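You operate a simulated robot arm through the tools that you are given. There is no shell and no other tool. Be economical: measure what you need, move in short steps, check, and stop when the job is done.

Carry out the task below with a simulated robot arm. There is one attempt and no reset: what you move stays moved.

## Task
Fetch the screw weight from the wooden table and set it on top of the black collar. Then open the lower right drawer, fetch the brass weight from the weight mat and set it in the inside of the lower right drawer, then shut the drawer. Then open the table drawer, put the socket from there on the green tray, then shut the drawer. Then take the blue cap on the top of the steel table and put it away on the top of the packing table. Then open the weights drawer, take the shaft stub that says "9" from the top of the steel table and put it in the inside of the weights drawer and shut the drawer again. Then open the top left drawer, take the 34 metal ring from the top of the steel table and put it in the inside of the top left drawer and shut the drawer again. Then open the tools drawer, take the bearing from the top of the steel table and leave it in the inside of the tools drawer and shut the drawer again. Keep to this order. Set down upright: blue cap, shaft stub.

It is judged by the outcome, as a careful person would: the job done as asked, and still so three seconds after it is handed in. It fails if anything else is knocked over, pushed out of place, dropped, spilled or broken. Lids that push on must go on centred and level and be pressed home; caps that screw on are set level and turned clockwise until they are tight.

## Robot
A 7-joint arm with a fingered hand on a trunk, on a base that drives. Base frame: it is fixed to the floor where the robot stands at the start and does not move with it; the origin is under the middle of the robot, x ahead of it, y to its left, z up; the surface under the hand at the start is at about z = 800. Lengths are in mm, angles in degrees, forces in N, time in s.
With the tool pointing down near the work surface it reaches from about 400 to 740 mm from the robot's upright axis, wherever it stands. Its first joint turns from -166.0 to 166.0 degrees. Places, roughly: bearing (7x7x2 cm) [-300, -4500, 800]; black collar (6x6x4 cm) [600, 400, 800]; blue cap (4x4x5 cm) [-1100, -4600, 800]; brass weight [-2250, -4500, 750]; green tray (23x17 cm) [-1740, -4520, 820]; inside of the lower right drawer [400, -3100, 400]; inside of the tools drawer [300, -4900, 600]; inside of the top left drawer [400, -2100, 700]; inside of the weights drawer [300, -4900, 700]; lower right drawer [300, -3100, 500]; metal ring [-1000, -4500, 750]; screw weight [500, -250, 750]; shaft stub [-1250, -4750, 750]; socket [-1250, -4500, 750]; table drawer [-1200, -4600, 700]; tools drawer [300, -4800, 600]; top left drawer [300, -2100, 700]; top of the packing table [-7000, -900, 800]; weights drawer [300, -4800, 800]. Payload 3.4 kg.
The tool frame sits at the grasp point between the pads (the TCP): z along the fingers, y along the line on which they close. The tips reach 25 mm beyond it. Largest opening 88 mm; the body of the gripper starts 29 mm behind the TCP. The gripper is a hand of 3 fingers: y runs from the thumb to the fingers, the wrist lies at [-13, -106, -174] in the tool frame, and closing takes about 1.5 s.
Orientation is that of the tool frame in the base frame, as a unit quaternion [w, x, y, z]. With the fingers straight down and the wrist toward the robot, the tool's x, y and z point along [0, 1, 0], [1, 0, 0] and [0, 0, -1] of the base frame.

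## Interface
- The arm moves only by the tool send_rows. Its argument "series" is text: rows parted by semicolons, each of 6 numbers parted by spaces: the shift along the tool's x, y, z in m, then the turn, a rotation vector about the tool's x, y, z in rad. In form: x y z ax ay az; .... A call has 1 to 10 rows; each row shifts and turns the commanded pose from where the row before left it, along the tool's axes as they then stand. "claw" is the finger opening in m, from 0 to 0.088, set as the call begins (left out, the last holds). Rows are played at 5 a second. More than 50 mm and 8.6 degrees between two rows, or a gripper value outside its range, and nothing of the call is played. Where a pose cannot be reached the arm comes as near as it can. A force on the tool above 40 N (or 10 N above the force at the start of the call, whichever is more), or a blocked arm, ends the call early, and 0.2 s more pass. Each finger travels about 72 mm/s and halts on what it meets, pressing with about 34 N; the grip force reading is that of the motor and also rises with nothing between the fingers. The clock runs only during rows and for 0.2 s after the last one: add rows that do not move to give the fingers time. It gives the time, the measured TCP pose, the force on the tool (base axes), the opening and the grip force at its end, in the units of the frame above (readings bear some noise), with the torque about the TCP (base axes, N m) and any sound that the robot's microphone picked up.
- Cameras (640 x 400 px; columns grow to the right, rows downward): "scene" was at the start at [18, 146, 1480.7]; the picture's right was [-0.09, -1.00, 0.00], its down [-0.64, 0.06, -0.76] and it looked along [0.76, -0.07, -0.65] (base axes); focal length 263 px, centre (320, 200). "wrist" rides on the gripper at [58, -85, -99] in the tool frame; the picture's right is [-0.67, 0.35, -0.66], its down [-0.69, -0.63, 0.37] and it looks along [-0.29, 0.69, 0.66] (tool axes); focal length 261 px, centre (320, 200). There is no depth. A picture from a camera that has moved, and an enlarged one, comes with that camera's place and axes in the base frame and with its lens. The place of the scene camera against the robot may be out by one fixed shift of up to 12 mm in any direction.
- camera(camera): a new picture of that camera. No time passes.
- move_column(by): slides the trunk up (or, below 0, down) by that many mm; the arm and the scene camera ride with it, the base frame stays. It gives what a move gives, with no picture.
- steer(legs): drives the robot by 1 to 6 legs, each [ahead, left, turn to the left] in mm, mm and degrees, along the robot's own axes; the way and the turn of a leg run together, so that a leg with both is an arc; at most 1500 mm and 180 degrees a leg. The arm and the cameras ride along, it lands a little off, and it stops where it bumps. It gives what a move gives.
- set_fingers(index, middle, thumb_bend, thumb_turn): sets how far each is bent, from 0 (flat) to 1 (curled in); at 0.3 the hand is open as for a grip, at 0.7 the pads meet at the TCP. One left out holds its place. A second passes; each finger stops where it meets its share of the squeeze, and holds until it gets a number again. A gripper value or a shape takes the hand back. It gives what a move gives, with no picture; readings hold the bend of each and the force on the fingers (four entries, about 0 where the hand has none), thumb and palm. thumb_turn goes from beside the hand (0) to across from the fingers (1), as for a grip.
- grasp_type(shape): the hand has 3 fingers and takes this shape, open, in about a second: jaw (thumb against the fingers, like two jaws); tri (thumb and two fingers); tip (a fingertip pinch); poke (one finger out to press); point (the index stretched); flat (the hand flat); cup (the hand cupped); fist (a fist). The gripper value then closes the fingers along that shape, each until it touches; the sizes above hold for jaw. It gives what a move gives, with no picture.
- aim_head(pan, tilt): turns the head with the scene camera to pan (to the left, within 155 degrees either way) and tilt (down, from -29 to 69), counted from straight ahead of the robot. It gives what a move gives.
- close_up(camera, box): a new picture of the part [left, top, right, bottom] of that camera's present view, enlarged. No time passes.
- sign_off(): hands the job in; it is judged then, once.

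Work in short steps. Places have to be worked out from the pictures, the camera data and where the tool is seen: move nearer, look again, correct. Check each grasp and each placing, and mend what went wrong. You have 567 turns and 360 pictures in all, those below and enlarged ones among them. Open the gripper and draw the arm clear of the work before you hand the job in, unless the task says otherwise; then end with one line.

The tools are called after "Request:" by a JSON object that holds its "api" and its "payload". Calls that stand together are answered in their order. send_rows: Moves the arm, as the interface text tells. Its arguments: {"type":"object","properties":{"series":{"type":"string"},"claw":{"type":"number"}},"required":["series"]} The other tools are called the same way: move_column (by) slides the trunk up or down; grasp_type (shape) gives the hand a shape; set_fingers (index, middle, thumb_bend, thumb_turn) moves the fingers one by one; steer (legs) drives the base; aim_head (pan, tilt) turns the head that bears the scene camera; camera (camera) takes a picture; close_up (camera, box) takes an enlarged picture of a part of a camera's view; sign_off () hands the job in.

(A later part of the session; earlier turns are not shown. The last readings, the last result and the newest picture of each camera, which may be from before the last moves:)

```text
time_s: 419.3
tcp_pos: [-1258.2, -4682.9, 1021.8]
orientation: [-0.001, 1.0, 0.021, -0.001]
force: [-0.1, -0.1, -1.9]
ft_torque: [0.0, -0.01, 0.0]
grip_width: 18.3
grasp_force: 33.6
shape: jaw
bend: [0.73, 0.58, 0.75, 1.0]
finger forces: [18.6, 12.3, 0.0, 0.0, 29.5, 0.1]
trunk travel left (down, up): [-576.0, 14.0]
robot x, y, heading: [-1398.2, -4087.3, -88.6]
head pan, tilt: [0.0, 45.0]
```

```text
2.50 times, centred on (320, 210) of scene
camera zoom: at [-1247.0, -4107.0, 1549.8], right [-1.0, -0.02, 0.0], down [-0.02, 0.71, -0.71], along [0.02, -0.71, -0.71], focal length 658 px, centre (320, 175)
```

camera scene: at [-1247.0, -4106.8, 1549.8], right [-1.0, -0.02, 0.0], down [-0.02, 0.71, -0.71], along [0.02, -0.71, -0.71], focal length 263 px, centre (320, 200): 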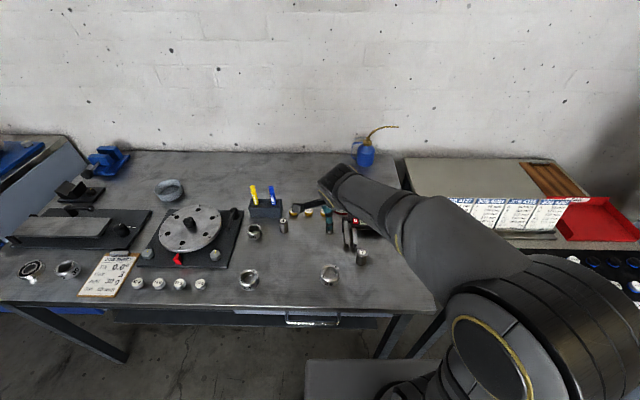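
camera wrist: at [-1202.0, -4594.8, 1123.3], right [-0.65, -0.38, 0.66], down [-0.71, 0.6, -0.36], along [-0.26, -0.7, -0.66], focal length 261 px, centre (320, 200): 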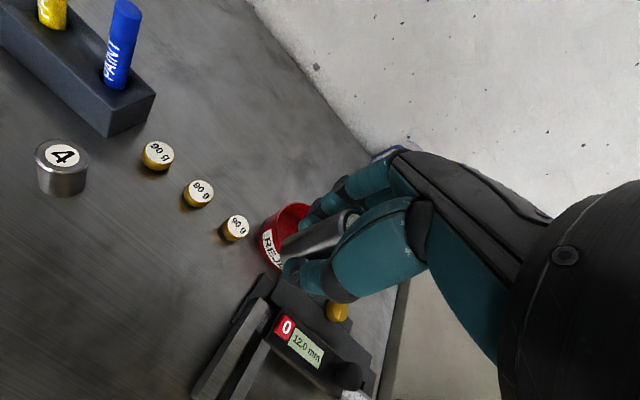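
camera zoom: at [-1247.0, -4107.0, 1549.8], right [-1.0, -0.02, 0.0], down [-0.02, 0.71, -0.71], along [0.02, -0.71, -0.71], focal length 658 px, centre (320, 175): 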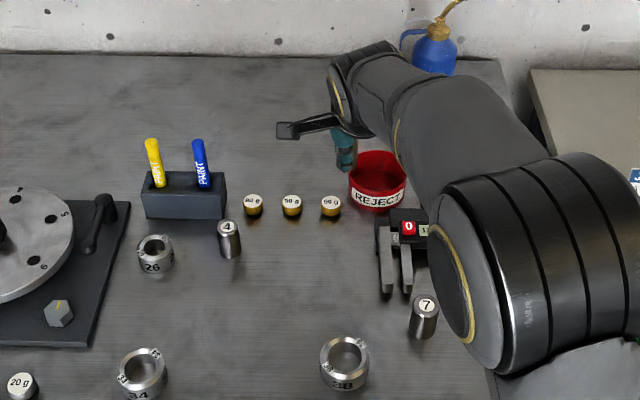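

Stub 9 is held. I pull the arm in, back off and drive to the open weights drawer.

Request:
{"api": "send_rows", "payload": {"series": "0 -0.04 0 0 0 0; 0 -0.04 0 0 0 0; 0 -0.04 0 0 0 0"}}

Request:
{"api": "steer", "payload": {"legs": [[-330, 0, -1.3], [0, 800, 0], [0, 760, 0]]}}

Request:
{"api": "camera", "payload": {"camera": "scene"}}

Request:
{"api": "camera", "payload": {"camera": "wrist"}}

```text
time_s: 420.1
tcp_pos: [-1265.2, -4565.5, 1024.8]
orientation: [0.0, 1.0, 0.021, -0.002]
force: [0.2, 0.1, -0.8]
ft_torque: [0.03, 0.01, -0.03]
grip_width: 18.3
grasp_force: 34.5
shape: jaw
bend: [0.73, 0.58, 0.75, 1.0]
finger forces: [18.6, 12.5, 0.0, 0.0, 29.6, 0.1]
trunk travel left (down, up): [-576.0, 14.0]
robot x, y, heading: [-1399.3, -4085.6, -88.5]
head pan, tilt: [0.0, 45.0]
```

```text
time_s: 429.7
tcp_pos: [248.9, -4230.2, 1024.3]
orientation: [-0.001, 1.0, 0.015, -0.001]
force: [0.7, 0.2, -2.2]
ft_torque: [-0.01, 0.0, 0.02]
grip_width: 18.1
grasp_force: 33.7
shape: jaw
bend: [0.73, 0.58, 0.75, 1.0]
finger forces: [18.7, 12.5, 0.1, 0.0, 29.5, 0.0]
trunk travel left (down, up): [-576.0, 14.0]
robot x, y, heading: [116.1, -3744.9, -89.6]
head pan, tilt: [0.0, 45.0]
```

```text
181 pictures are left
camera scene: at [270.5, -3771.2, 1549.7], right [-1.0, -0.01, 0.0], down [-0.01, 0.71, -0.71], along [0.01, -0.71, -0.71], focal length 263 px, centre (320, 200)
```

scene: 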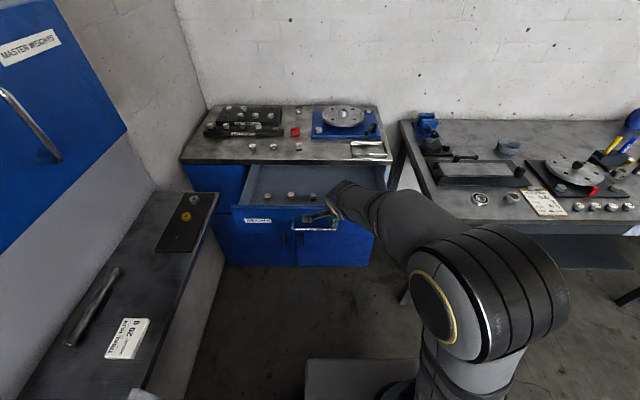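

```text
180 pictures are left
camera wrist: at [304.1, -4142.6, 1124.5], right [-0.66, -0.37, 0.66], down [-0.7, 0.61, -0.36], along [-0.27, -0.7, -0.66], focal length 261 px, centre (320, 200)
```

wrist: 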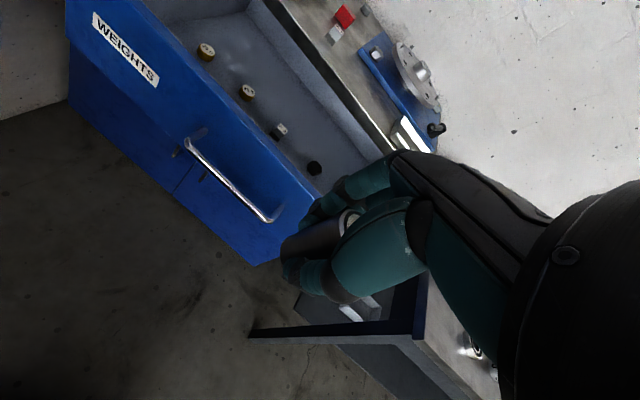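

The drawer holds a row of weights at y≈-4590; the front half is free. I'll set the stub at about (360, -4524). Drive nearer and extend over the drawer.

Request:
{"api": "steer", "payload": {"legs": [[210, 112, 0]]}}

Request:
{"api": "send_rows", "payload": {"series": "0 0.03 0 0 0 0; 0 0.03 0 0 0 0; 0 0.02 0 0 0 0; 0 0 0 0 0 0"}}

Request:
{"api": "camera", "payload": {"camera": "wrist"}}

Request:
{"api": "camera", "payload": {"camera": "scene"}}

```text
time_s: 431.4
tcp_pos: [365.4, -4436.8, 1024.4]
orientation: [-0.001, 1.0, 0.016, -0.003]
force: [-0.3, 0.3, -2.7]
ft_torque: [0.01, 0.01, 0.01]
grip_width: 18.5
grasp_force: 34.0
shape: jaw
bend: [0.73, 0.58, 0.75, 1.0]
finger forces: [18.6, 12.7, 0.1, 0.0, 29.5, 0.0]
trunk travel left (down, up): [-576.0, 14.0]
robot x, y, heading: [233.6, -3955.4, -89.3]
head pan, tilt: [0.0, 45.0]
```

```text
time_s: 432.4
tcp_pos: [367.8, -4517.4, 1023.3]
orientation: [-0.001, 1.0, 0.017, -0.001]
force: [1.0, -0.2, -2.7]
ft_torque: [-0.02, 0.0, 0.0]
grip_width: 18.4
grasp_force: 33.7
shape: jaw
bend: [0.73, 0.58, 0.75, 1.0]
finger forces: [18.6, 12.7, 0.1, 0.0, 29.6, 0.0]
trunk travel left (down, up): [-576.0, 14.0]
robot x, y, heading: [235.6, -3953.6, -89.3]
head pan, tilt: [0.0, 45.0]
```

```text
179 pictures are left
camera wrist: at [424.1, -4429.5, 1123.2], right [-0.66, -0.37, 0.66], down [-0.71, 0.61, -0.36], along [-0.26, -0.7, -0.66], focal length 261 px, centre (320, 200)
```

wrist: 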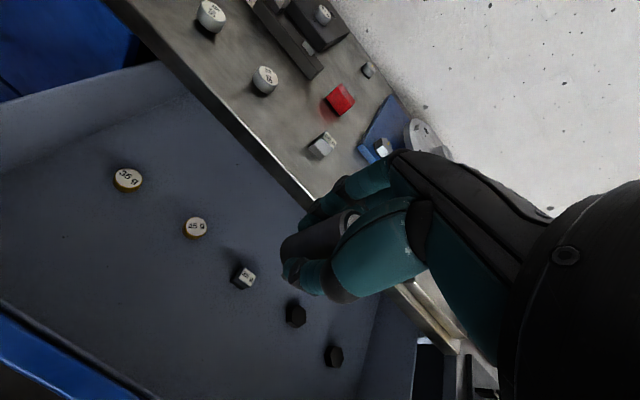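

```text
178 pictures are left
camera scene: at [386.2, -3977.4, 1549.8], right [-1.0, -0.01, 0.0], down [-0.01, 0.71, -0.71], along [0.01, -0.71, -0.71], focal length 263 px, centre (320, 200)
```

scene: 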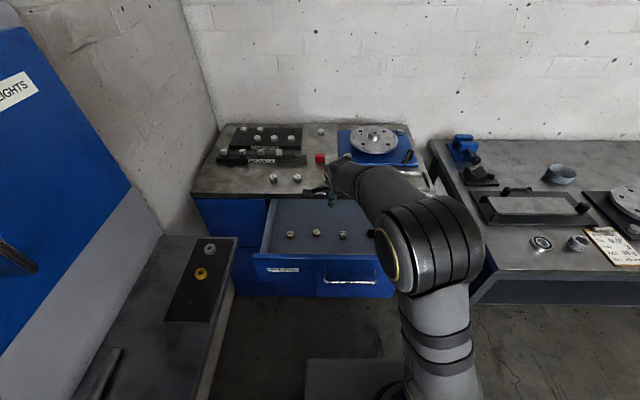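

The spot (368, -4525) is clear. I move 8 mm deeper and descend to 860, watching the panel.

Request:
{"api": "send_rows", "payload": {"series": "0 0.008 0.03 0 0 0; 0 0 0.045 0 0 0; 0 0 0.045 0 0 0; 0 0 0.04 0 0 0; 0 0 0 0 0 0"}}

Request:
{"api": "camera", "payload": {"camera": "wrist"}}

Request:
{"api": "camera", "payload": {"camera": "scene"}}

```text
time_s: 433.6
tcp_pos: [368.9, -4521.2, 865.4]
orientation: [-0.001, 1.0, 0.016, -0.001]
force: [-0.3, 0.7, -2.0]
ft_torque: [-0.01, 0.01, 0.01]
grip_width: 18.5
grasp_force: 33.9
shape: jaw
bend: [0.73, 0.58, 0.75, 1.0]
finger forces: [18.8, 13.1, 0.0, 0.1, 29.3, 0.0]
trunk travel left (down, up): [-576.0, 14.0]
robot x, y, heading: [229.8, -3951.0, -88.9]
head pan, tilt: [0.0, 45.0]
```

```text
177 pictures are left
camera wrist: at [422.9, -4433.7, 964.9], right [-0.66, -0.37, 0.66], down [-0.71, 0.61, -0.36], along [-0.26, -0.7, -0.66], focal length 261 px, centre (320, 200)
```

wrist: 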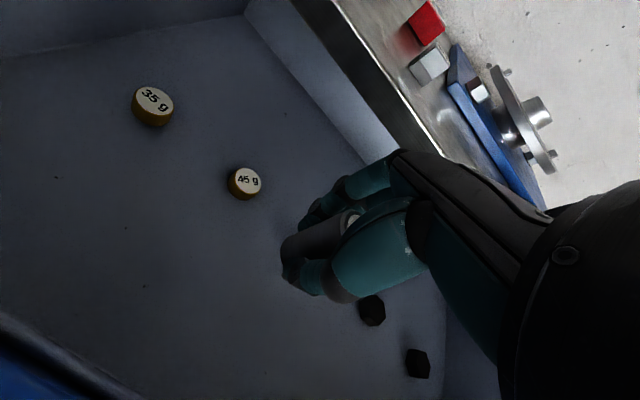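

```text
176 pictures are left
camera scene: at [386.2, -3977.4, 1549.8], right [-1.0, -0.01, 0.0], down [-0.01, 0.71, -0.71], along [0.01, -0.71, -0.71], focal length 263 px, centre (320, 200)
```

scene: 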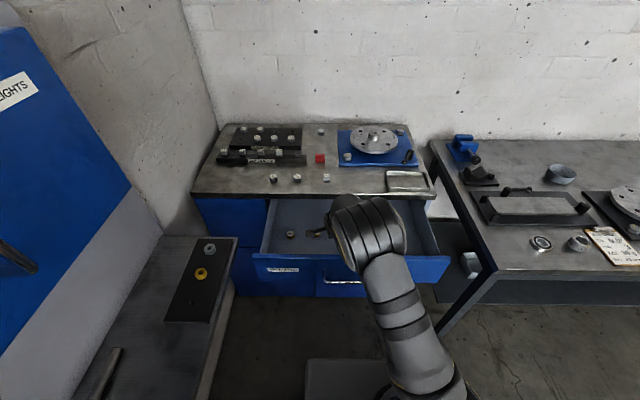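

Floor ≈738, so contact should come near TCP 778. I descend to 792 first.

Request:
{"api": "send_rows", "payload": {"series": "0 0.003 0.03 0 0 0; 0 0 0.03 0 0 0; 0 0 0.012 0 0 0; 0 0 0 0 0 0"}}

Request:
{"api": "camera", "payload": {"camera": "wrist"}}

```text
time_s: 434.6
tcp_pos: [367.3, -4526.0, 793.1]
orientation: [-0.001, 1.0, 0.016, 0.0]
force: [-1.1, 0.4, -2.8]
ft_torque: [0.0, -0.02, 0.0]
grip_width: 18.1
grasp_force: 33.9
shape: jaw
bend: [0.73, 0.58, 0.75, 1.0]
finger forces: [18.8, 13.2, 0.0, 0.1, 29.4, 0.0]
trunk travel left (down, up): [-576.0, 14.0]
robot x, y, heading: [235.3, -3956.3, -89.2]
head pan, tilt: [0.0, 45.0]
```

```text
175 pictures are left
camera wrist: at [423.6, -4438.6, 893.4], right [-0.66, -0.37, 0.66], down [-0.71, 0.61, -0.36], along [-0.26, -0.7, -0.66], focal length 261 px, centre (320, 200)
```

wrist: 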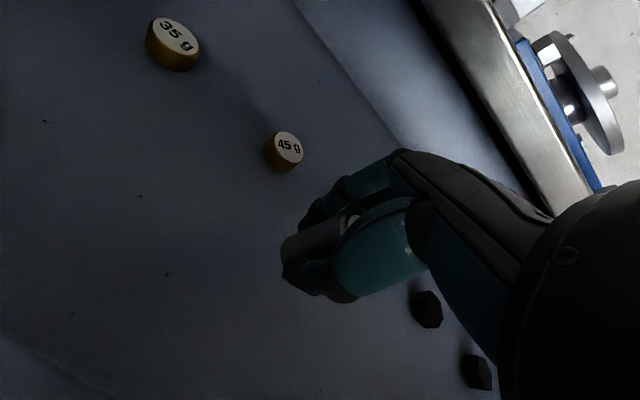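

Clear. I step down until contact, one reading at a time.

Request:
{"api": "send_rows", "payload": {"series": "0 0 0.003 0 0 0; 0 0 0.003 0 0 0; 0 0 0.002 0 0 0; 0 0 0 0 0 0"}}

```text
time_s: 435.6
tcp_pos: [368.4, -4525.5, 783.8]
orientation: [-0.001, 1.0, 0.017, -0.001]
force: [-0.3, 0.3, -2.3]
ft_torque: [-0.03, -0.02, 0.0]
grip_width: 18.2
grasp_force: 34.1
shape: jaw
bend: [0.73, 0.58, 0.75, 1.0]
finger forces: [18.8, 13.2, 0.0, 0.0, 29.4, 0.0]
trunk travel left (down, up): [-576.0, 14.0]
robot x, y, heading: [236.8, -3955.9, -89.5]
head pan, tilt: [0.0, 45.0]
```

Request:
{"api": "send_rows", "payload": {"series": "0 0 0.002 0 0 0; 0 0 0.0015 0 0 0; 0 0 0 0 0 0"}}

```text
time_s: 436.4
tcp_pos: [367.3, -4526.5, 780.1]
orientation: [-0.001, 1.0, 0.016, -0.001]
force: [0.6, 0.1, -2.4]
ft_torque: [-0.02, -0.02, -0.02]
grip_width: 18.2
grasp_force: 34.2
shape: jaw
bend: [0.73, 0.58, 0.75, 1.0]
finger forces: [18.8, 13.2, 0.0, 0.0, 29.4, 0.0]
trunk travel left (down, up): [-576.0, 14.0]
robot x, y, heading: [232.4, -3953.2, -88.9]
head pan, tilt: [0.0, 45.0]
```

Request:
{"api": "send_rows", "payload": {"series": "0 0 0.0015 0 0 0; 0 0 0.0015 0 0 0; 0 0 0 0 0 0"}}

```text
time_s: 437.2
tcp_pos: [366.5, -4528.1, 777.9]
orientation: [0.0, 1.0, 0.016, -0.001]
force: [0.1, 0.1, -1.5]
ft_torque: [0.01, -0.01, 0.0]
grip_width: 18.3
grasp_force: 34.1
shape: jaw
bend: [0.73, 0.58, 0.75, 1.0]
finger forces: [18.8, 13.2, 0.1, 0.0, 29.3, 0.0]
trunk travel left (down, up): [-576.0, 14.0]
robot x, y, heading: [236.2, -3952.8, -89.2]
head pan, tilt: [0.0, 45.0]
```

Request:
{"api": "send_rows", "payload": {"series": "0 0 0.0015 0 0 0; 0 0 0.0015 0 0 0; 0 0 0 0 0 0"}}

```text
time_s: 438.0
tcp_pos: [366.2, -4525.9, 775.5]
orientation: [-0.001, 1.0, 0.015, -0.001]
force: [0.1, -0.3, -2.1]
ft_torque: [0.0, -0.02, -0.02]
grip_width: 18.3
grasp_force: 33.9
shape: jaw
bend: [0.73, 0.58, 0.75, 1.0]
finger forces: [18.9, 13.1, 0.0, 0.0, 29.4, 0.0]
trunk travel left (down, up): [-576.0, 14.0]
robot x, y, heading: [230.6, -3953.9, -89.3]
head pan, tilt: [0.0, 45.0]
```

Request:
{"api": "send_rows", "payload": {"series": "0 0 0.0015 0 0 0; 0 0 0.0015 0 0 0; 0 0 0.001 0 0 0; 0 0 0 0 0 0"}}

Request:
{"api": "close_up", "payload": {"camera": "wrist", "box": [220, 160, 400, 320]}}

```text
time_s: 439.0
tcp_pos: [367.4, -4527.1, 770.8]
orientation: [-0.001, 1.0, 0.016, 0.0]
force: [1.0, -1.2, -1.3]
ft_torque: [-0.02, 0.0, -0.01]
grip_width: 18.2
grasp_force: 34.4
shape: jaw
bend: [0.73, 0.58, 0.75, 1.0]
finger forces: [18.8, 13.2, 0.1, 0.0, 29.4, 0.0]
trunk travel left (down, up): [-576.0, 14.0]
robot x, y, heading: [235.9, -3951.8, -89.2]
head pan, tilt: [0.0, 45.0]
```

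```text
2.50 times, centred on (310, 240) of wrist
camera zoom: at [423.8, -4438.9, 871.1], right [-0.66, -0.37, 0.66], down [-0.71, 0.61, -0.36], along [-0.26, -0.7, -0.66], focal length 652 px, centre (345, 100)
```

zoom: 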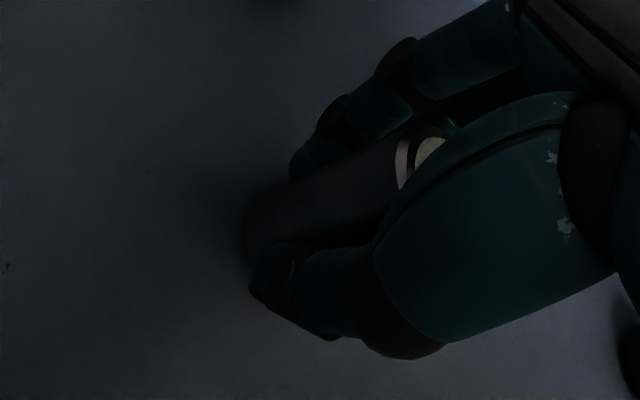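

Still no contact; I continue down in 2 mm steps.

Request:
{"api": "send_rows", "payload": {"series": "0 0 0.0015 0 0 0; 0 0 0.0015 0 0 0; 0 0 0 0 0 0"}}

```text
time_s: 439.8
tcp_pos: [367.6, -4527.9, 769.0]
orientation: [0.0, 1.0, 0.017, -0.001]
force: [1.2, -1.2, 5.9]
ft_torque: [0.88, -0.36, -0.19]
grip_width: 18.4
grasp_force: 34.5
shape: jaw
bend: [0.73, 0.58, 0.75, 1.0]
finger forces: [18.7, 13.2, 0.1, 0.0, 29.4, 0.0]
trunk travel left (down, up): [-576.0, 14.0]
robot x, y, heading: [232.0, -3953.4, -89.3]
head pan, tilt: [0.0, 45.0]
```

The torque shows the wrist camera touching the drawer panel's top, not the stub touching the floor. I rise 6 mm, move 22 mm deeper (between two weights), and look.

Request:
{"api": "send_rows", "payload": {"series": "0 0 -0.006 0 0 0; 0 0.011 0 0 0 0; 0 0.011 0 0 0 0; 0 0 0 0 0 0"}}

Request:
{"api": "camera", "payload": {"camera": "wrist"}}

Request:
{"api": "camera", "payload": {"camera": "scene"}}

```text
time_s: 440.8
tcp_pos: [368.7, -4548.7, 772.4]
orientation: [-0.001, 1.0, 0.017, 0.0]
force: [-1.1, 0.5, -2.5]
ft_torque: [0.02, -0.02, -0.01]
grip_width: 18.5
grasp_force: 34.1
shape: jaw
bend: [0.73, 0.58, 0.75, 1.0]
finger forces: [18.8, 13.3, 0.1, 0.0, 29.4, 0.0]
trunk travel left (down, up): [-576.0, 14.0]
robot x, y, heading: [235.9, -3952.7, -89.3]
head pan, tilt: [0.0, 45.0]
```

```text
173 pictures are left
camera wrist: at [424.1, -4461.5, 872.9], right [-0.66, -0.37, 0.66], down [-0.71, 0.61, -0.36], along [-0.26, -0.7, -0.66], focal length 261 px, centre (320, 200)
```

wrist: 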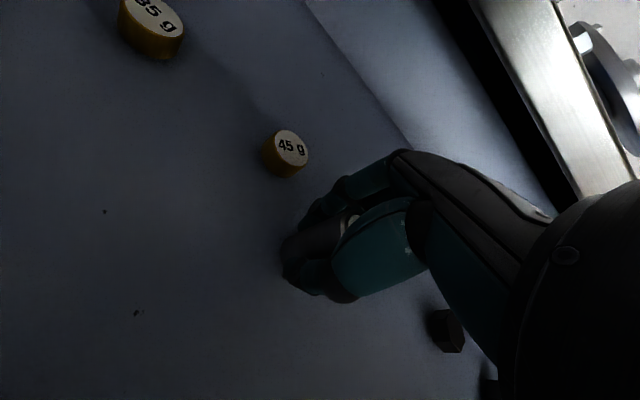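

```text
172 pictures are left
camera scene: at [386.2, -3977.4, 1549.8], right [-1.0, -0.01, 0.0], down [-0.01, 0.71, -0.71], along [0.01, -0.71, -0.71], focal length 263 px, centre (320, 200)
```

scene: 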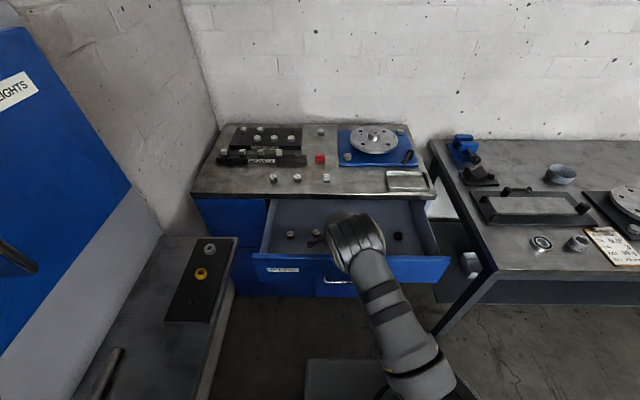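

Clearance to both neighbouring weights is about 15 mm. I continue down.

Request:
{"api": "send_rows", "payload": {"series": "0 0 0.002 0 0 0; 0 0 0.002 0 0 0; 0 0 0.0015 0 0 0; 0 0 0 0 0 0"}}

```text
time_s: 441.8
tcp_pos: [368.8, -4548.9, 768.4]
orientation: [0.001, 1.0, 0.016, 0.0]
force: [-0.2, -0.1, 1.7]
ft_torque: [-0.03, 0.03, -0.04]
grip_width: 18.4
grasp_force: 34.0
shape: jaw
bend: [0.73, 0.58, 0.75, 1.0]
finger forces: [18.8, 13.5, 0.0, 0.1, 30.1, 0.0]
trunk travel left (down, up): [-576.0, 14.0]
robot x, y, heading: [236.7, -3955.2, -89.2]
head pan, tilt: [0.0, 45.0]
```

The load is passing to the floor (no torque). One more millimetre.

Request:
{"api": "send_rows", "payload": {"series": "0 0 0.001 0 0 0; 0 0 0 0 0 0"}}

```text
time_s: 442.4
tcp_pos: [368.9, -4548.9, 766.3]
orientation: [-0.001, 1.0, 0.017, -0.001]
force: [0.2, -1.0, 6.7]
ft_torque: [-0.1, 0.0, -0.04]
grip_width: 18.4
grasp_force: 33.9
shape: jaw
bend: [0.73, 0.58, 0.75, 1.0]
finger forces: [20.1, 14.4, 0.0, 0.0, 30.3, 0.0]
trunk travel left (down, up): [-576.0, 14.0]
robot x, y, heading: [233.1, -3952.2, -89.1]
head pan, tilt: [0.0, 45.0]
```

The stub stands on the drawer floor. I release it gently to 46 mm.

Request:
{"api": "send_rows", "payload": {"series": "0 0 0 0 0 0; 0 0 0 0 0 0; 0 0 0 0 0 0; 0 0 0 0 0 0; 0 0 0 0 0 0", "claw": 0.046}}

Request:
{"api": "close_up", "payload": {"camera": "wrist", "box": [220, 130, 420, 320]}}

```text
time_s: 443.6
tcp_pos: [368.4, -4548.2, 767.0]
orientation: [-0.001, 1.0, 0.017, -0.001]
force: [-0.2, 0.2, 0.1]
ft_torque: [0.01, 0.0, -0.01]
grip_width: 45.5
grasp_force: 0.0
shape: jaw
bend: [0.74, 0.44, 0.69, 1.0]
finger forces: [0.0, 0.1, 0.0, 0.0, 0.0, 0.1]
trunk travel left (down, up): [-576.0, 14.0]
robot x, y, heading: [233.2, -3950.5, -89.1]
head pan, tilt: [0.0, 45.0]
```

```text
2.11 times, centred on (320, 225) of wrist
camera zoom: at [424.4, -4460.6, 866.9], right [-0.66, -0.37, 0.66], down [-0.71, 0.61, -0.36], along [-0.26, -0.7, -0.66], focal length 549 px, centre (320, 147)
```

zoom: 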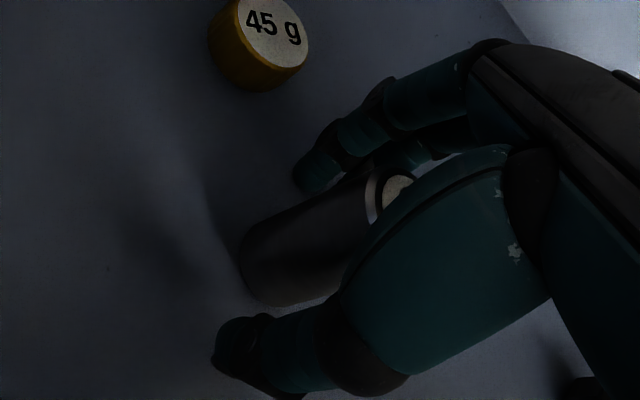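

It stands free. I rise straight up.

Request:
{"api": "send_rows", "payload": {"series": "0 0 -0.006 0 0 0; 0 0 -0.01 0 0 0; 0 0 -0.02 0 0 0; 0 0 -0.03 0 0 0; 0 0 -0.04 0 0 0; 0 0 -0.045 0 0 0; 0 0 -0.045 0 0 0; 0 0 0 0 0 0"}}

Request:
{"api": "camera", "payload": {"camera": "wrist"}}

```text
time_s: 445.4
tcp_pos: [365.2, -4547.5, 964.2]
orientation: [0.0, 1.0, 0.016, -0.001]
force: [0.5, 0.4, -0.3]
ft_torque: [0.01, 0.03, -0.01]
grip_width: 45.6
grasp_force: 0.1
shape: jaw
bend: [0.74, 0.44, 0.68, 1.0]
finger forces: [0.1, 0.0, 0.1, 0.0, 0.1, 0.0]
trunk travel left (down, up): [-576.0, 14.0]
robot x, y, heading: [238.5, -3950.4, -89.1]
head pan, tilt: [0.0, 45.0]
```

```text
170 pictures are left
camera wrist: at [422.6, -4461.2, 1065.8], right [-0.66, -0.37, 0.66], down [-0.71, 0.61, -0.36], along [-0.26, -0.7, -0.66], focal length 261 px, centre (320, 200)
```

wrist: 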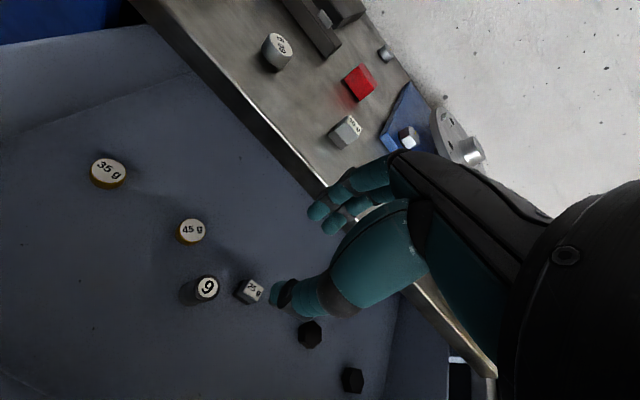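

The stub "9" stands upright in the drawer. I draw back and turn the hand horizontal to push the drawer shut gently.

Request:
{"api": "send_rows", "payload": {"series": "0 -0.03 -0.02 0 0 0; 0 -0.035 -0.02 0 0 0; 0 -0.035 0 0 0 0"}}

Request:
{"api": "steer", "payload": {"legs": [[-330, 0, -0.8]]}}

Request:
{"api": "send_rows", "payload": {"series": "0 0 0 -0.149 0 0; 0 0 0 -0.149 0 0; 0 0 0 -0.149 0 0; 0 0 0 -0.149 0 0; 0 0 0 -0.149 0 0; 0 0 0 -0.149 0 0; 0 0 0 -0.149 0 0; 0 0 0 -0.149 0 0; 0 0 0 -0.149 0 0; 0 0 0 -0.1 0 0", "claw": 0.0}}

Request:
{"api": "camera", "payload": {"camera": "scene"}}

```text
time_s: 446.2
tcp_pos: [363.6, -4445.6, 1003.0]
orientation: [-0.001, 1.0, 0.017, -0.001]
force: [0.1, -0.4, -0.2]
ft_torque: [-0.01, -0.03, -0.01]
grip_width: 45.8
grasp_force: 0.1
shape: jaw
bend: [0.74, 0.44, 0.68, 1.0]
finger forces: [0.0, 0.0, 0.1, 0.1, 0.0, 0.0]
trunk travel left (down, up): [-576.0, 14.0]
robot x, y, heading: [234.4, -3954.3, -89.3]
head pan, tilt: [0.0, 45.0]
```

```text
time_s: 448.4
tcp_pos: [355.3, -4140.8, 1002.4]
orientation: [-0.001, 1.0, 0.009, -0.001]
force: [0.2, 0.1, -1.0]
ft_torque: [0.02, -0.01, -0.02]
grip_width: 45.7
grasp_force: 0.2
shape: jaw
bend: [0.74, 0.44, 0.68, 1.0]
finger forces: [0.1, 0.1, 0.0, 0.1, 0.1, 0.0]
trunk travel left (down, up): [-576.0, 14.0]
robot x, y, heading: [230.7, -3644.5, -90.3]
head pan, tilt: [0.0, 45.0]
stopped in leg 1: the robot was blocked; the commanded pose is now the measured one
```

```text
time_s: 450.6
tcp_pos: [354.1, -4140.5, 1002.9]
orientation: [0.66, 0.752, 0.007, 0.005]
force: [-0.7, 0.2, -0.4]
ft_torque: [0.0, -0.01, -0.02]
grip_width: 0.0
grasp_force: 33.8
shape: jaw
bend: [0.7, 0.7, 0.72, 1.0]
finger forces: [0.0, 0.0, 0.0, 0.0, 0.0, 0.0]
trunk travel left (down, up): [-576.0, 14.0]
robot x, y, heading: [233.9, -3644.0, -90.1]
head pan, tilt: [0.0, 45.0]
```

```text
169 pictures are left
camera scene: at [383.3, -3671.4, 1549.8], right [-1.0, 0.0, 0.0], down [0.0, 0.71, -0.71], along [0.0, -0.71, -0.71], focal length 263 px, centre (320, 200)
```

scene: 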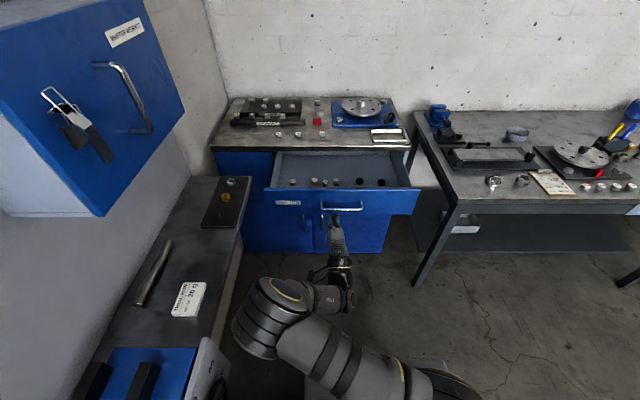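

I bumped the workbench end behind lightly and the elbow now points left; still clear. I shift right 49 mm, lower the trunk and drive to just short of the panel.

Request:
{"api": "steer", "payload": {"legs": [[60, -49, 0]]}}

Request:
{"api": "move_column", "payload": {"by": -165}}

Request:
{"api": "steer", "payload": {"legs": [[155, 0, 0]]}}

Request:
{"api": "camera", "payload": {"camera": "wrist"}}

Request:
{"api": "camera", "payload": {"camera": "scene"}}

```text
time_s: 451.6
tcp_pos: [305.0, -4202.8, 1001.5]
orientation: [0.659, 0.752, 0.007, 0.005]
force: [0.0, 0.0, 0.5]
ft_torque: [0.02, 0.0, -0.01]
grip_width: 0.1
grasp_force: 34.1
shape: jaw
bend: [0.7, 0.7, 0.72, 1.0]
finger forces: [0.0, 0.1, 0.0, 0.0, 0.0, 0.0]
trunk travel left (down, up): [-576.0, 14.0]
robot x, y, heading: [185.1, -3708.6, -90.0]
head pan, tilt: [0.0, 45.0]
```

```text
time_s: 453.5
tcp_pos: [305.7, -4203.0, 838.3]
orientation: [0.659, 0.752, 0.007, 0.005]
force: [0.8, -0.6, 0.0]
ft_torque: [0.0, -0.01, 0.04]
grip_width: 0.2
grasp_force: 33.8
shape: jaw
bend: [0.7, 0.7, 0.72, 1.0]
finger forces: [0.0, 0.0, 0.0, 0.0, 0.0, 0.0]
trunk travel left (down, up): [-411.0, 179.0]
robot x, y, heading: [184.7, -3702.0, -90.2]
head pan, tilt: [0.0, 45.0]
```

```text
time_s: 454.9
tcp_pos: [305.2, -4360.5, 837.5]
orientation: [0.659, 0.752, 0.006, 0.004]
force: [1.1, 0.4, 0.3]
ft_torque: [0.02, -0.02, -0.03]
grip_width: 0.0
grasp_force: 33.9
shape: jaw
bend: [0.7, 0.7, 0.72, 1.0]
finger forces: [0.0, 0.0, 0.1, 0.1, 0.1, 0.0]
trunk travel left (down, up): [-411.0, 179.0]
robot x, y, heading: [187.2, -3865.2, -89.8]
head pan, tilt: [0.0, 45.0]
```

```text
168 pictures are left
camera wrist: at [361.7, -4249.0, 767.7], right [-0.68, 0.59, 0.43], down [-0.68, -0.29, -0.67], along [-0.27, -0.75, 0.6], focal length 261 px, centre (320, 200)
```

wrist: 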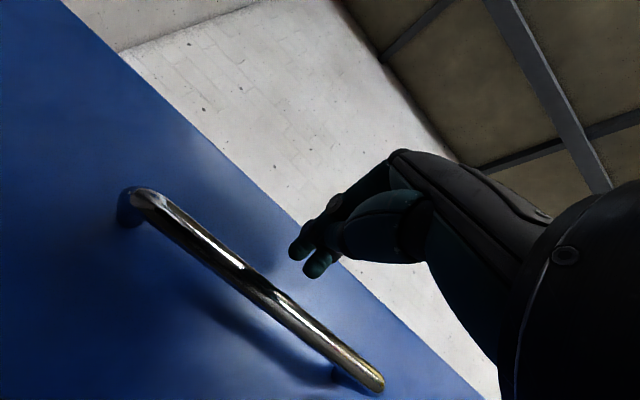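

```text
167 pictures are left
camera scene: at [335.4, -3891.2, 1384.8], right [-1.0, 0.0, 0.0], down [0.0, 0.71, -0.71], along [0.0, -0.71, -0.71], focal length 263 px, centre (320, 200)
```

scene: 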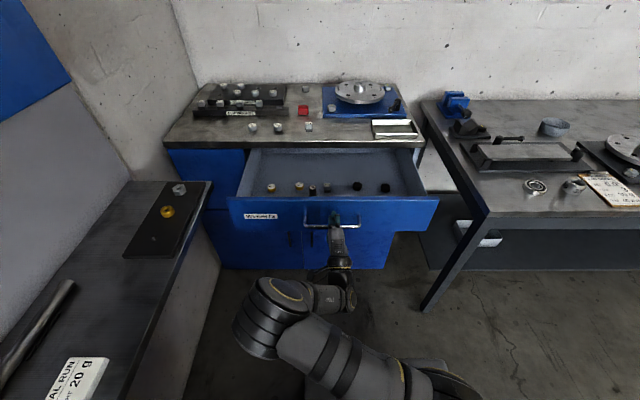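

I lower 6 mm and advance slowly with the arm until the panel is touched and moving.

Request:
{"api": "move_column", "payload": {"by": -6}}

Request:
{"api": "send_rows", "payload": {"series": "0 0.0007 0.005 0 0 0; 0 0.0007 0.005 0 0 0; 0 0.0007 0.005 0 0 0; 0 0.0007 0.005 0 0 0; 0 0.0007 0.005 0 0 0; 0 0.0007 0.005 0 0 0; 0 0.0007 0.005 0 0 0; 0 0.0007 0.005 0 0 0"}}

Request:
{"api": "camera", "payload": {"camera": "scene"}}

```text
time_s: 455.5
tcp_pos: [305.5, -4361.1, 832.5]
orientation: [0.659, 0.752, 0.007, 0.004]
force: [0.8, 0.2, 0.3]
ft_torque: [0.03, 0.01, 0.04]
grip_width: 0.0
grasp_force: 34.1
shape: jaw
bend: [0.7, 0.7, 0.72, 1.0]
finger forces: [0.0, 0.0, 0.0, 0.0, 0.0, 0.0]
trunk travel left (down, up): [-405.0, 185.0]
robot x, y, heading: [187.2, -3865.7, -89.8]
head pan, tilt: [0.0, 45.0]
```

```text
time_s: 457.3
tcp_pos: [305.7, -4402.9, 833.1]
orientation: [0.659, 0.752, 0.006, 0.004]
force: [1.2, 0.8, 0.6]
ft_torque: [0.0, -0.03, 0.01]
grip_width: 0.1
grasp_force: 34.2
shape: jaw
bend: [0.7, 0.7, 0.72, 1.0]
finger forces: [0.1, 0.0, 0.1, 0.0, 0.0, 0.1]
trunk travel left (down, up): [-405.0, 185.0]
robot x, y, heading: [184.8, -3865.1, -90.3]
head pan, tilt: [0.0, 45.0]
```

```text
166 pictures are left
camera scene: at [335.3, -3891.1, 1378.8], right [-1.0, 0.0, 0.0], down [0.0, 0.71, -0.71], along [0.0, -0.71, -0.71], focal length 263 px, centre (320, 200)
```

scene: 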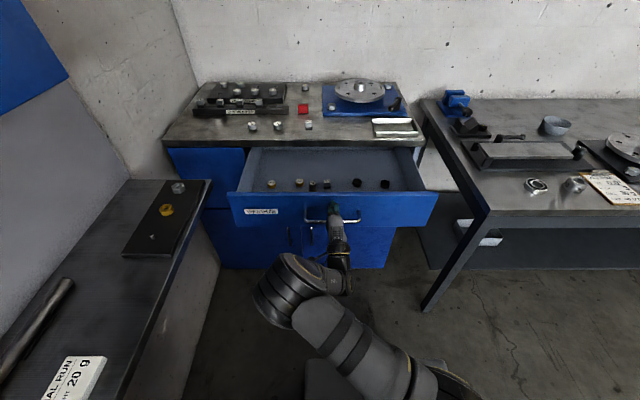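

Contact made and the drawer is moving. I continue the push with the arm.

Request:
{"api": "send_rows", "payload": {"series": "0 0.001 0.007 0 0 0; 0 0.001 0.008 0 0 0; 0 0.001 0.008 0 0 0; 0 0.001 0.008 0 0 0; 0 0.001 0.008 0 0 0; 0 0.001 0.008 0 0 0; 0 0.001 0.008 0 0 0; 0 0.001 0.008 0 0 0; 0 0.001 0.008 0 0 0; 0 0.001 0.007 0 0 0"}}

Request:
{"api": "camera", "payload": {"camera": "scene"}}

```text
time_s: 459.5
tcp_pos: [308.6, -4478.8, 832.9]
orientation: [0.659, 0.752, 0.006, 0.004]
force: [-0.5, 0.3, 0.6]
ft_torque: [-0.01, 0.01, -0.01]
grip_width: 0.2
grasp_force: 34.0
shape: jaw
bend: [0.7, 0.7, 0.72, 1.0]
finger forces: [0.1, 0.1, 0.1, 0.0, 0.0, 0.0]
trunk travel left (down, up): [-405.0, 185.0]
robot x, y, heading: [183.5, -3864.6, -90.0]
head pan, tilt: [0.0, 45.0]
```

```text
165 pictures are left
camera scene: at [335.3, -3891.2, 1378.8], right [-1.0, 0.0, 0.0], down [0.0, 0.71, -0.71], along [0.0, -0.71, -0.71], focal length 263 px, centre (320, 200)
```

scene: 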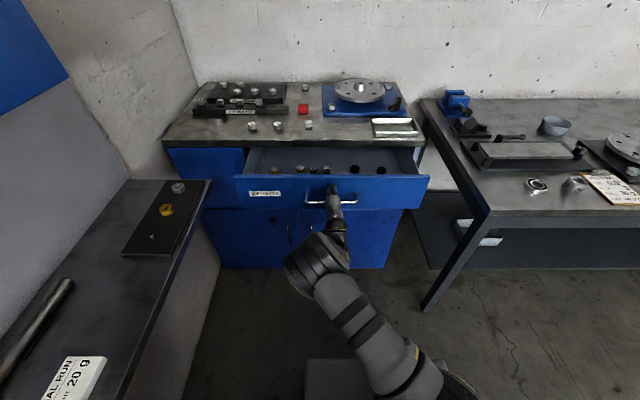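

Half-way. I push another 70 mm with the arm.

Request:
{"api": "send_rows", "payload": {"series": "0 0.001 0.007 0 0 0; 0 0.001 0.008 0 0 0; 0 0.001 0.008 0 0 0; 0 0.001 0.008 0 0 0; 0 0.001 0.008 0 0 0; 0 0.001 0.008 0 0 0; 0 0.001 0.008 0 0 0; 0 0.001 0.008 0 0 0; 0 0.001 0.007 0 0 0"}}

Request:
{"api": "close_up", "payload": {"camera": "scene", "box": [220, 100, 440, 240]}}

```text
time_s: 461.5
tcp_pos: [307.4, -4551.5, 831.2]
orientation: [0.659, 0.752, 0.007, 0.004]
force: [0.4, -0.9, -0.3]
ft_torque: [-0.01, -0.01, 0.01]
grip_width: 0.0
grasp_force: 34.0
shape: jaw
bend: [0.7, 0.7, 0.72, 1.0]
finger forces: [0.0, 0.0, 0.1, 0.0, 0.0, 0.0]
trunk travel left (down, up): [-405.0, 185.0]
robot x, y, heading: [182.3, -3864.3, -90.2]
head pan, tilt: [0.0, 45.0]
```

```text
2.86 times, centred on (330, 170) of scene
camera zoom: at [335.3, -3891.2, 1378.8], right [-1.0, 0.0, 0.0], down [0.0, 0.71, -0.71], along [0.0, -0.71, -0.71], focal length 752 px, centre (291, 286)
```

zoom: 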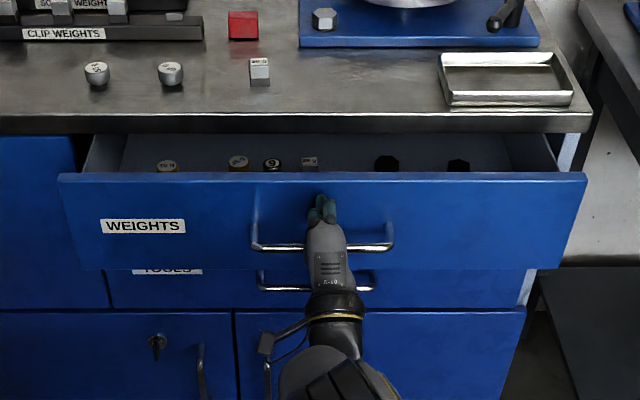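

The stub still stands upright. I continue.

Request:
{"api": "send_rows", "payload": {"series": "0 0.001 0.006 0 0 0; 0 0.001 0.007 0 0 0; 0 0.001 0.007 0 0 0; 0 0.001 0.007 0 0 0; 0 0.001 0.007 0 0 0; 0 0.001 0.007 0 0 0; 0 0.001 0.007 0 0 0; 0 0.001 0.007 0 0 0; 0 0.001 0.006 0 0 0"}}

Request:
{"api": "close_up", "payload": {"camera": "scene", "box": [220, 100, 440, 240]}}

```text
time_s: 463.5
tcp_pos: [308.2, -4613.4, 834.0]
orientation: [0.659, 0.752, 0.006, 0.004]
force: [0.3, 0.2, 0.1]
ft_torque: [0.0, -0.02, 0.01]
grip_width: 0.0
grasp_force: 34.2
shape: jaw
bend: [0.7, 0.7, 0.72, 1.0]
finger forces: [0.4, 0.0, 0.0, 0.0, 0.1, 0.0]
trunk travel left (down, up): [-405.0, 185.0]
robot x, y, heading: [183.4, -3864.9, -90.0]
head pan, tilt: [0.0, 45.0]
```

```text
2.86 times, centred on (330, 170) of scene
camera zoom: at [335.3, -3891.2, 1378.8], right [-1.0, 0.0, 0.0], down [0.0, 0.71, -0.71], along [0.0, -0.71, -0.71], focal length 752 px, centre (291, 286)
```

zoom: 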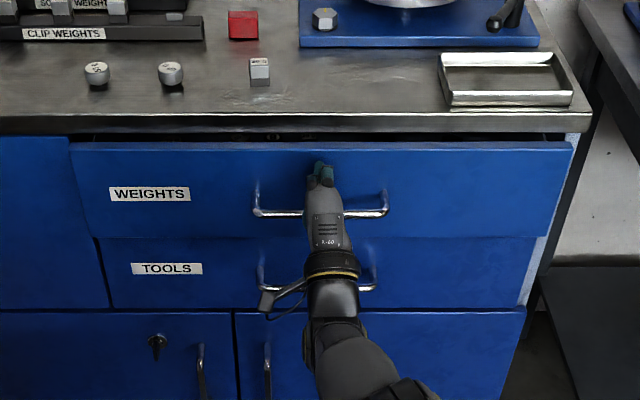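

Nearly shut; the last bit slowly until the stop.

Request:
{"api": "send_rows", "payload": {"series": "0 0.0005 0.005 0 0 0; 0 0.0005 0.005 0 0 0; 0 0.0005 0.005 0 0 0; 0 0.0005 0.004 0 0 0; 0 0.0005 0.004 0 0 0; 0 0.0005 0.004 0 0 0; 0 0.0005 0.004 0 0 0; 0 0 0 0 0 0"}}

Request:
{"api": "close_up", "payload": {"camera": "scene", "box": [220, 100, 440, 240]}}

```text
time_s: 465.3
tcp_pos: [308.4, -4640.8, 832.5]
orientation: [0.66, 0.751, 0.008, 0.006]
force: [-0.9, 36.6, -10.4]
ft_torque: [-0.14, -0.01, 0.03]
grip_width: 0.2
grasp_force: 34.4
shape: jaw
bend: [0.7, 0.7, 0.72, 1.0]
finger forces: [2.4, 0.1, 0.0, 0.0, 55.0, 0.0]
trunk travel left (down, up): [-405.0, 185.0]
robot x, y, heading: [185.7, -3867.8, -90.0]
head pan, tilt: [0.0, 45.0]
```

```text
2.86 times, centred on (330, 170) of scene
camera zoom: at [335.6, -3887.2, 1378.6], right [-1.0, 0.0, 0.0], down [0.0, 0.71, -0.71], along [0.0, -0.71, -0.71], focal length 752 px, centre (291, 286)
```

zoom: 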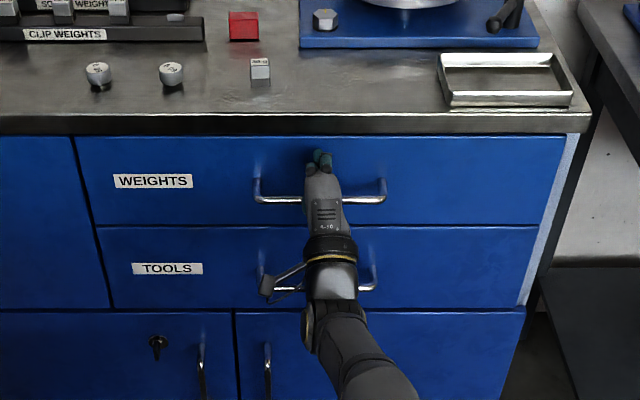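

The weights drawer is shut. I retract the arm, raise the trunk, and drive to the workbench's top left drawer.

Request:
{"api": "send_rows", "payload": {"series": "0 0 -0.02 0 0 0; 0 0 -0.045 0 0 0; 0 0 -0.045 0 0 0; 0 0 -0.045 0 0 0; 0 0 -0.045 0 0 0; 0 0 -0.03 0 0 0"}}

Request:
{"api": "steer", "payload": {"legs": [[120, -780, 0], [0, 0, 90], [0, 800, 0], [0, 950, 0]]}}

Request:
{"api": "aim_head", "payload": {"pan": 0, "tilt": 40}}

Request:
{"api": "camera", "payload": {"camera": "scene"}}

```text
time_s: 466.7
tcp_pos: [303.0, -4415.9, 862.5]
orientation: [0.66, 0.751, 0.006, 0.005]
force: [-0.2, -0.5, -0.5]
ft_torque: [-0.01, 0.01, 0.01]
grip_width: 0.0
grasp_force: 34.5
shape: jaw
bend: [0.7, 0.7, 0.72, 1.0]
finger forces: [0.0, 0.0, 0.0, 0.1, 0.1, 0.0]
trunk travel left (down, up): [-405.0, 185.0]
robot x, y, heading: [182.6, -3864.1, -90.2]
head pan, tilt: [0.0, 45.0]
```

```text
time_s: 469.8
tcp_pos: [-260.6, -4491.1, 868.4]
orientation: [0.665, 0.747, 0.006, 0.007]
force: [-11.9, 34.7, 27.2]
ft_torque: [4.24, 1.09, 0.39]
grip_width: 0.0
grasp_force: 33.4
shape: jaw
bend: [0.7, 0.7, 0.72, 1.0]
finger forces: [0.0, 0.0, 0.0, 0.0, 0.1, 0.0]
trunk travel left (down, up): [-405.0, 185.0]
robot x, y, heading: [-383.7, -3946.6, -90.5]
head pan, tilt: [0.0, 45.0]
stopped in leg 1: the force on the tool passed its limit at 164 N (the readings are from after the stop); the commanded pose is now the measured one
```

```text
time_s: 470.4
tcp_pos: [-262.0, -4491.3, 868.2]
orientation: [0.665, 0.747, 0.006, 0.008]
force: [-17.6, 40.5, 33.9]
ft_torque: [4.86, 1.43, 0.81]
grip_width: 0.0
grasp_force: 33.8
shape: jaw
bend: [0.7, 0.7, 0.72, 1.0]
finger forces: [0.0, 0.1, 0.0, 0.0, 0.0, 0.0]
trunk travel left (down, up): [-405.0, 185.0]
robot x, y, heading: [-382.4, -3950.1, -90.4]
head pan, tilt: [0.0, 40.0]
```

```text
161 pictures are left
camera scene: at [-232.2, -3969.4, 1386.7], right [-1.0, 0.01, 0.0], down [0.01, 0.64, -0.77], along [0.0, -0.77, -0.64], focal length 263 px, centre (320, 200)
```

scene: 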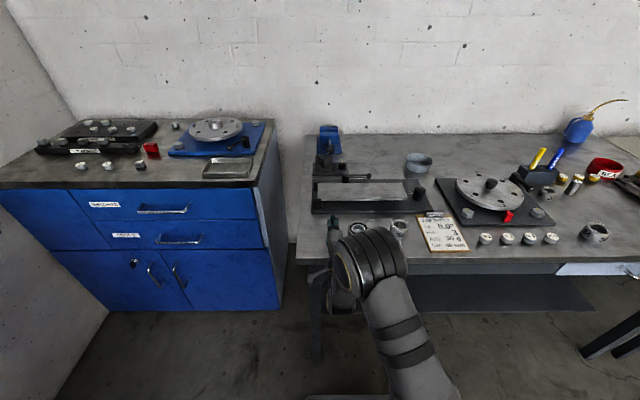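

A slip of mine: the arm met the steel table's edge. I back off at once and inspect the table.

Request:
{"api": "steer", "payload": {"legs": [[-160, 0, 0]]}}

Request:
{"api": "camera", "payload": {"camera": "scene"}}

Request:
{"api": "close_up", "payload": {"camera": "scene", "box": [440, 90, 640, 240]}}

```text
time_s: 471.8
tcp_pos: [-257.5, -4338.4, 864.7]
orientation: [0.662, 0.75, 0.008, 0.009]
force: [-0.4, -0.3, -0.3]
ft_torque: [-0.01, 0.0, 0.02]
grip_width: 0.2
grasp_force: 34.0
shape: jaw
bend: [0.7, 0.7, 0.72, 1.0]
finger forces: [0.0, 0.0, 0.0, 0.0, 0.1, 0.1]
trunk travel left (down, up): [-405.0, 185.0]
robot x, y, heading: [-377.7, -3788.4, -90.5]
head pan, tilt: [0.0, 40.0]
```

```text
160 pictures are left
camera scene: at [-228.3, -3819.6, 1386.0], right [-1.0, 0.0, 0.0], down [0.0, 0.64, -0.77], along [0.0, -0.77, -0.64], focal length 263 px, centre (320, 200)
```

scene: 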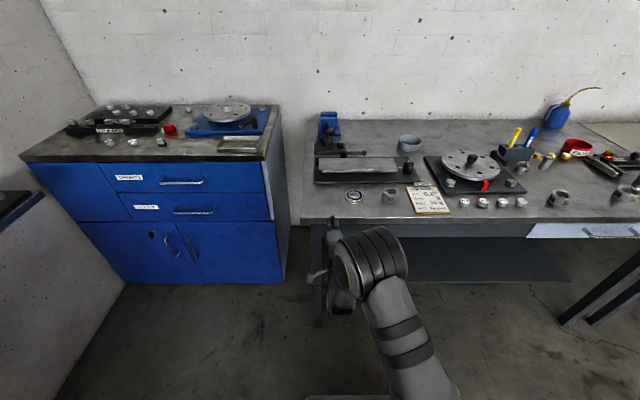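

```text
2.67 times, centred on (540, 165) of scene
camera zoom: at [-228.3, -3819.6, 1386.0], right [-1.0, 0.0, 0.0], down [0.0, 0.64, -0.77], along [0.0, -0.77, -0.64], focal length 702 px, centre (-267, 293)
```

zoom: 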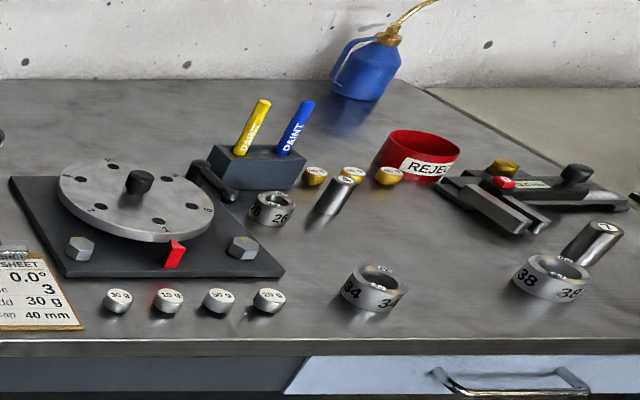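

Nothing on the table was disturbed (all pieces stand). I now drive properly to the top left drawer.

Request:
{"api": "steer", "payload": {"legs": [[200, 0, 0]]}}

```text
time_s: 473.2
tcp_pos: [-258.7, -4486.9, 863.0]
orientation: [0.663, 0.748, 0.009, 0.009]
force: [-2.8, 10.2, 10.1]
ft_torque: [1.23, 0.24, 0.02]
grip_width: 0.1
grasp_force: 34.0
shape: jaw
bend: [0.7, 0.7, 0.72, 1.0]
finger forces: [0.0, 0.0, 0.1, 0.0, 0.0, 0.0]
trunk travel left (down, up): [-405.0, 185.0]
robot x, y, heading: [-382.6, -3945.1, -90.4]
head pan, tilt: [0.0, 40.0]
stopped in leg 1: the force on the tool passed its limit at 216 N (the readings are from after the stop); the commanded pose is now the measured one
```

I sent the wrong sign again; backing off and checking once more.

Request:
{"api": "steer", "payload": {"legs": [[-250, 0, 0]]}}

Request:
{"api": "close_up", "payload": {"camera": "scene", "box": [300, 60, 640, 240]}}

```text
time_s: 475.1
tcp_pos: [-254.8, -4236.4, 863.1]
orientation: [0.662, 0.749, 0.01, 0.009]
force: [-0.2, -0.6, -0.3]
ft_torque: [-0.02, -0.01, 0.01]
grip_width: 0.2
grasp_force: 33.8
shape: jaw
bend: [0.7, 0.7, 0.72, 1.0]
finger forces: [0.0, 0.1, 0.1, 0.0, 0.0, 0.0]
trunk travel left (down, up): [-405.0, 185.0]
robot x, y, heading: [-383.4, -3692.6, -90.5]
head pan, tilt: [0.0, 40.0]
```

```text
1.88 times, centred on (470, 150) of scene
camera zoom: at [-227.9, -3720.6, 1386.0], right [-1.0, 0.0, 0.0], down [0.0, 0.64, -0.77], along [0.0, -0.77, -0.64], focal length 496 px, centre (38, 294)
```

zoom: 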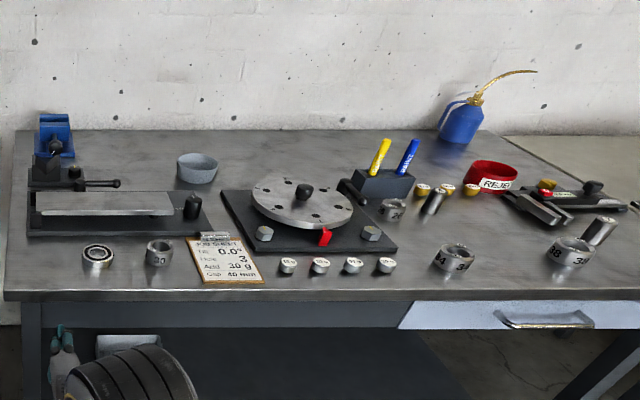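

All pieces still stand in place. Now strafe right, turn to face the bench and go north.

Request:
{"api": "steer", "payload": {"legs": [[0, -300, 0], [0, 0, 90.5], [0, 800, 0], [0, 780, 0]]}}

Request:
{"api": "camera", "payload": {"camera": "scene"}}

```text
time_s: 488.7
tcp_pos: [-238.0, -1974.5, 862.5]
orientation: [0.449, 0.508, 0.551, 0.487]
force: [-0.1, 0.3, -0.7]
ft_torque: [0.01, 0.0, -0.02]
grip_width: 0.0
grasp_force: 33.9
shape: jaw
bend: [0.7, 0.7, 0.72, 1.0]
finger forces: [0.1, 0.0, 0.0, 0.0, 0.1, 0.0]
trunk travel left (down, up): [-405.0, 185.0]
robot x, y, heading: [-779.0, -2130.7, 2.7]
head pan, tilt: [0.0, 40.0]
```

```text
157 pictures are left
camera scene: at [-765.5, -1975.8, 1386.0], right [0.05, -1.0, 0.0], down [-0.64, -0.03, -0.77], along [0.77, 0.04, -0.64], focal length 263 px, centre (320, 200)
```

scene: 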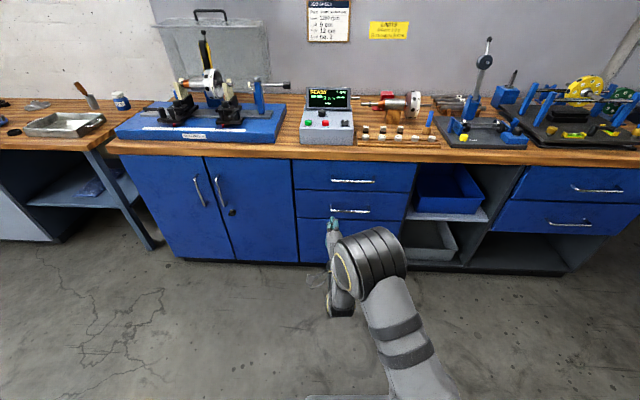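

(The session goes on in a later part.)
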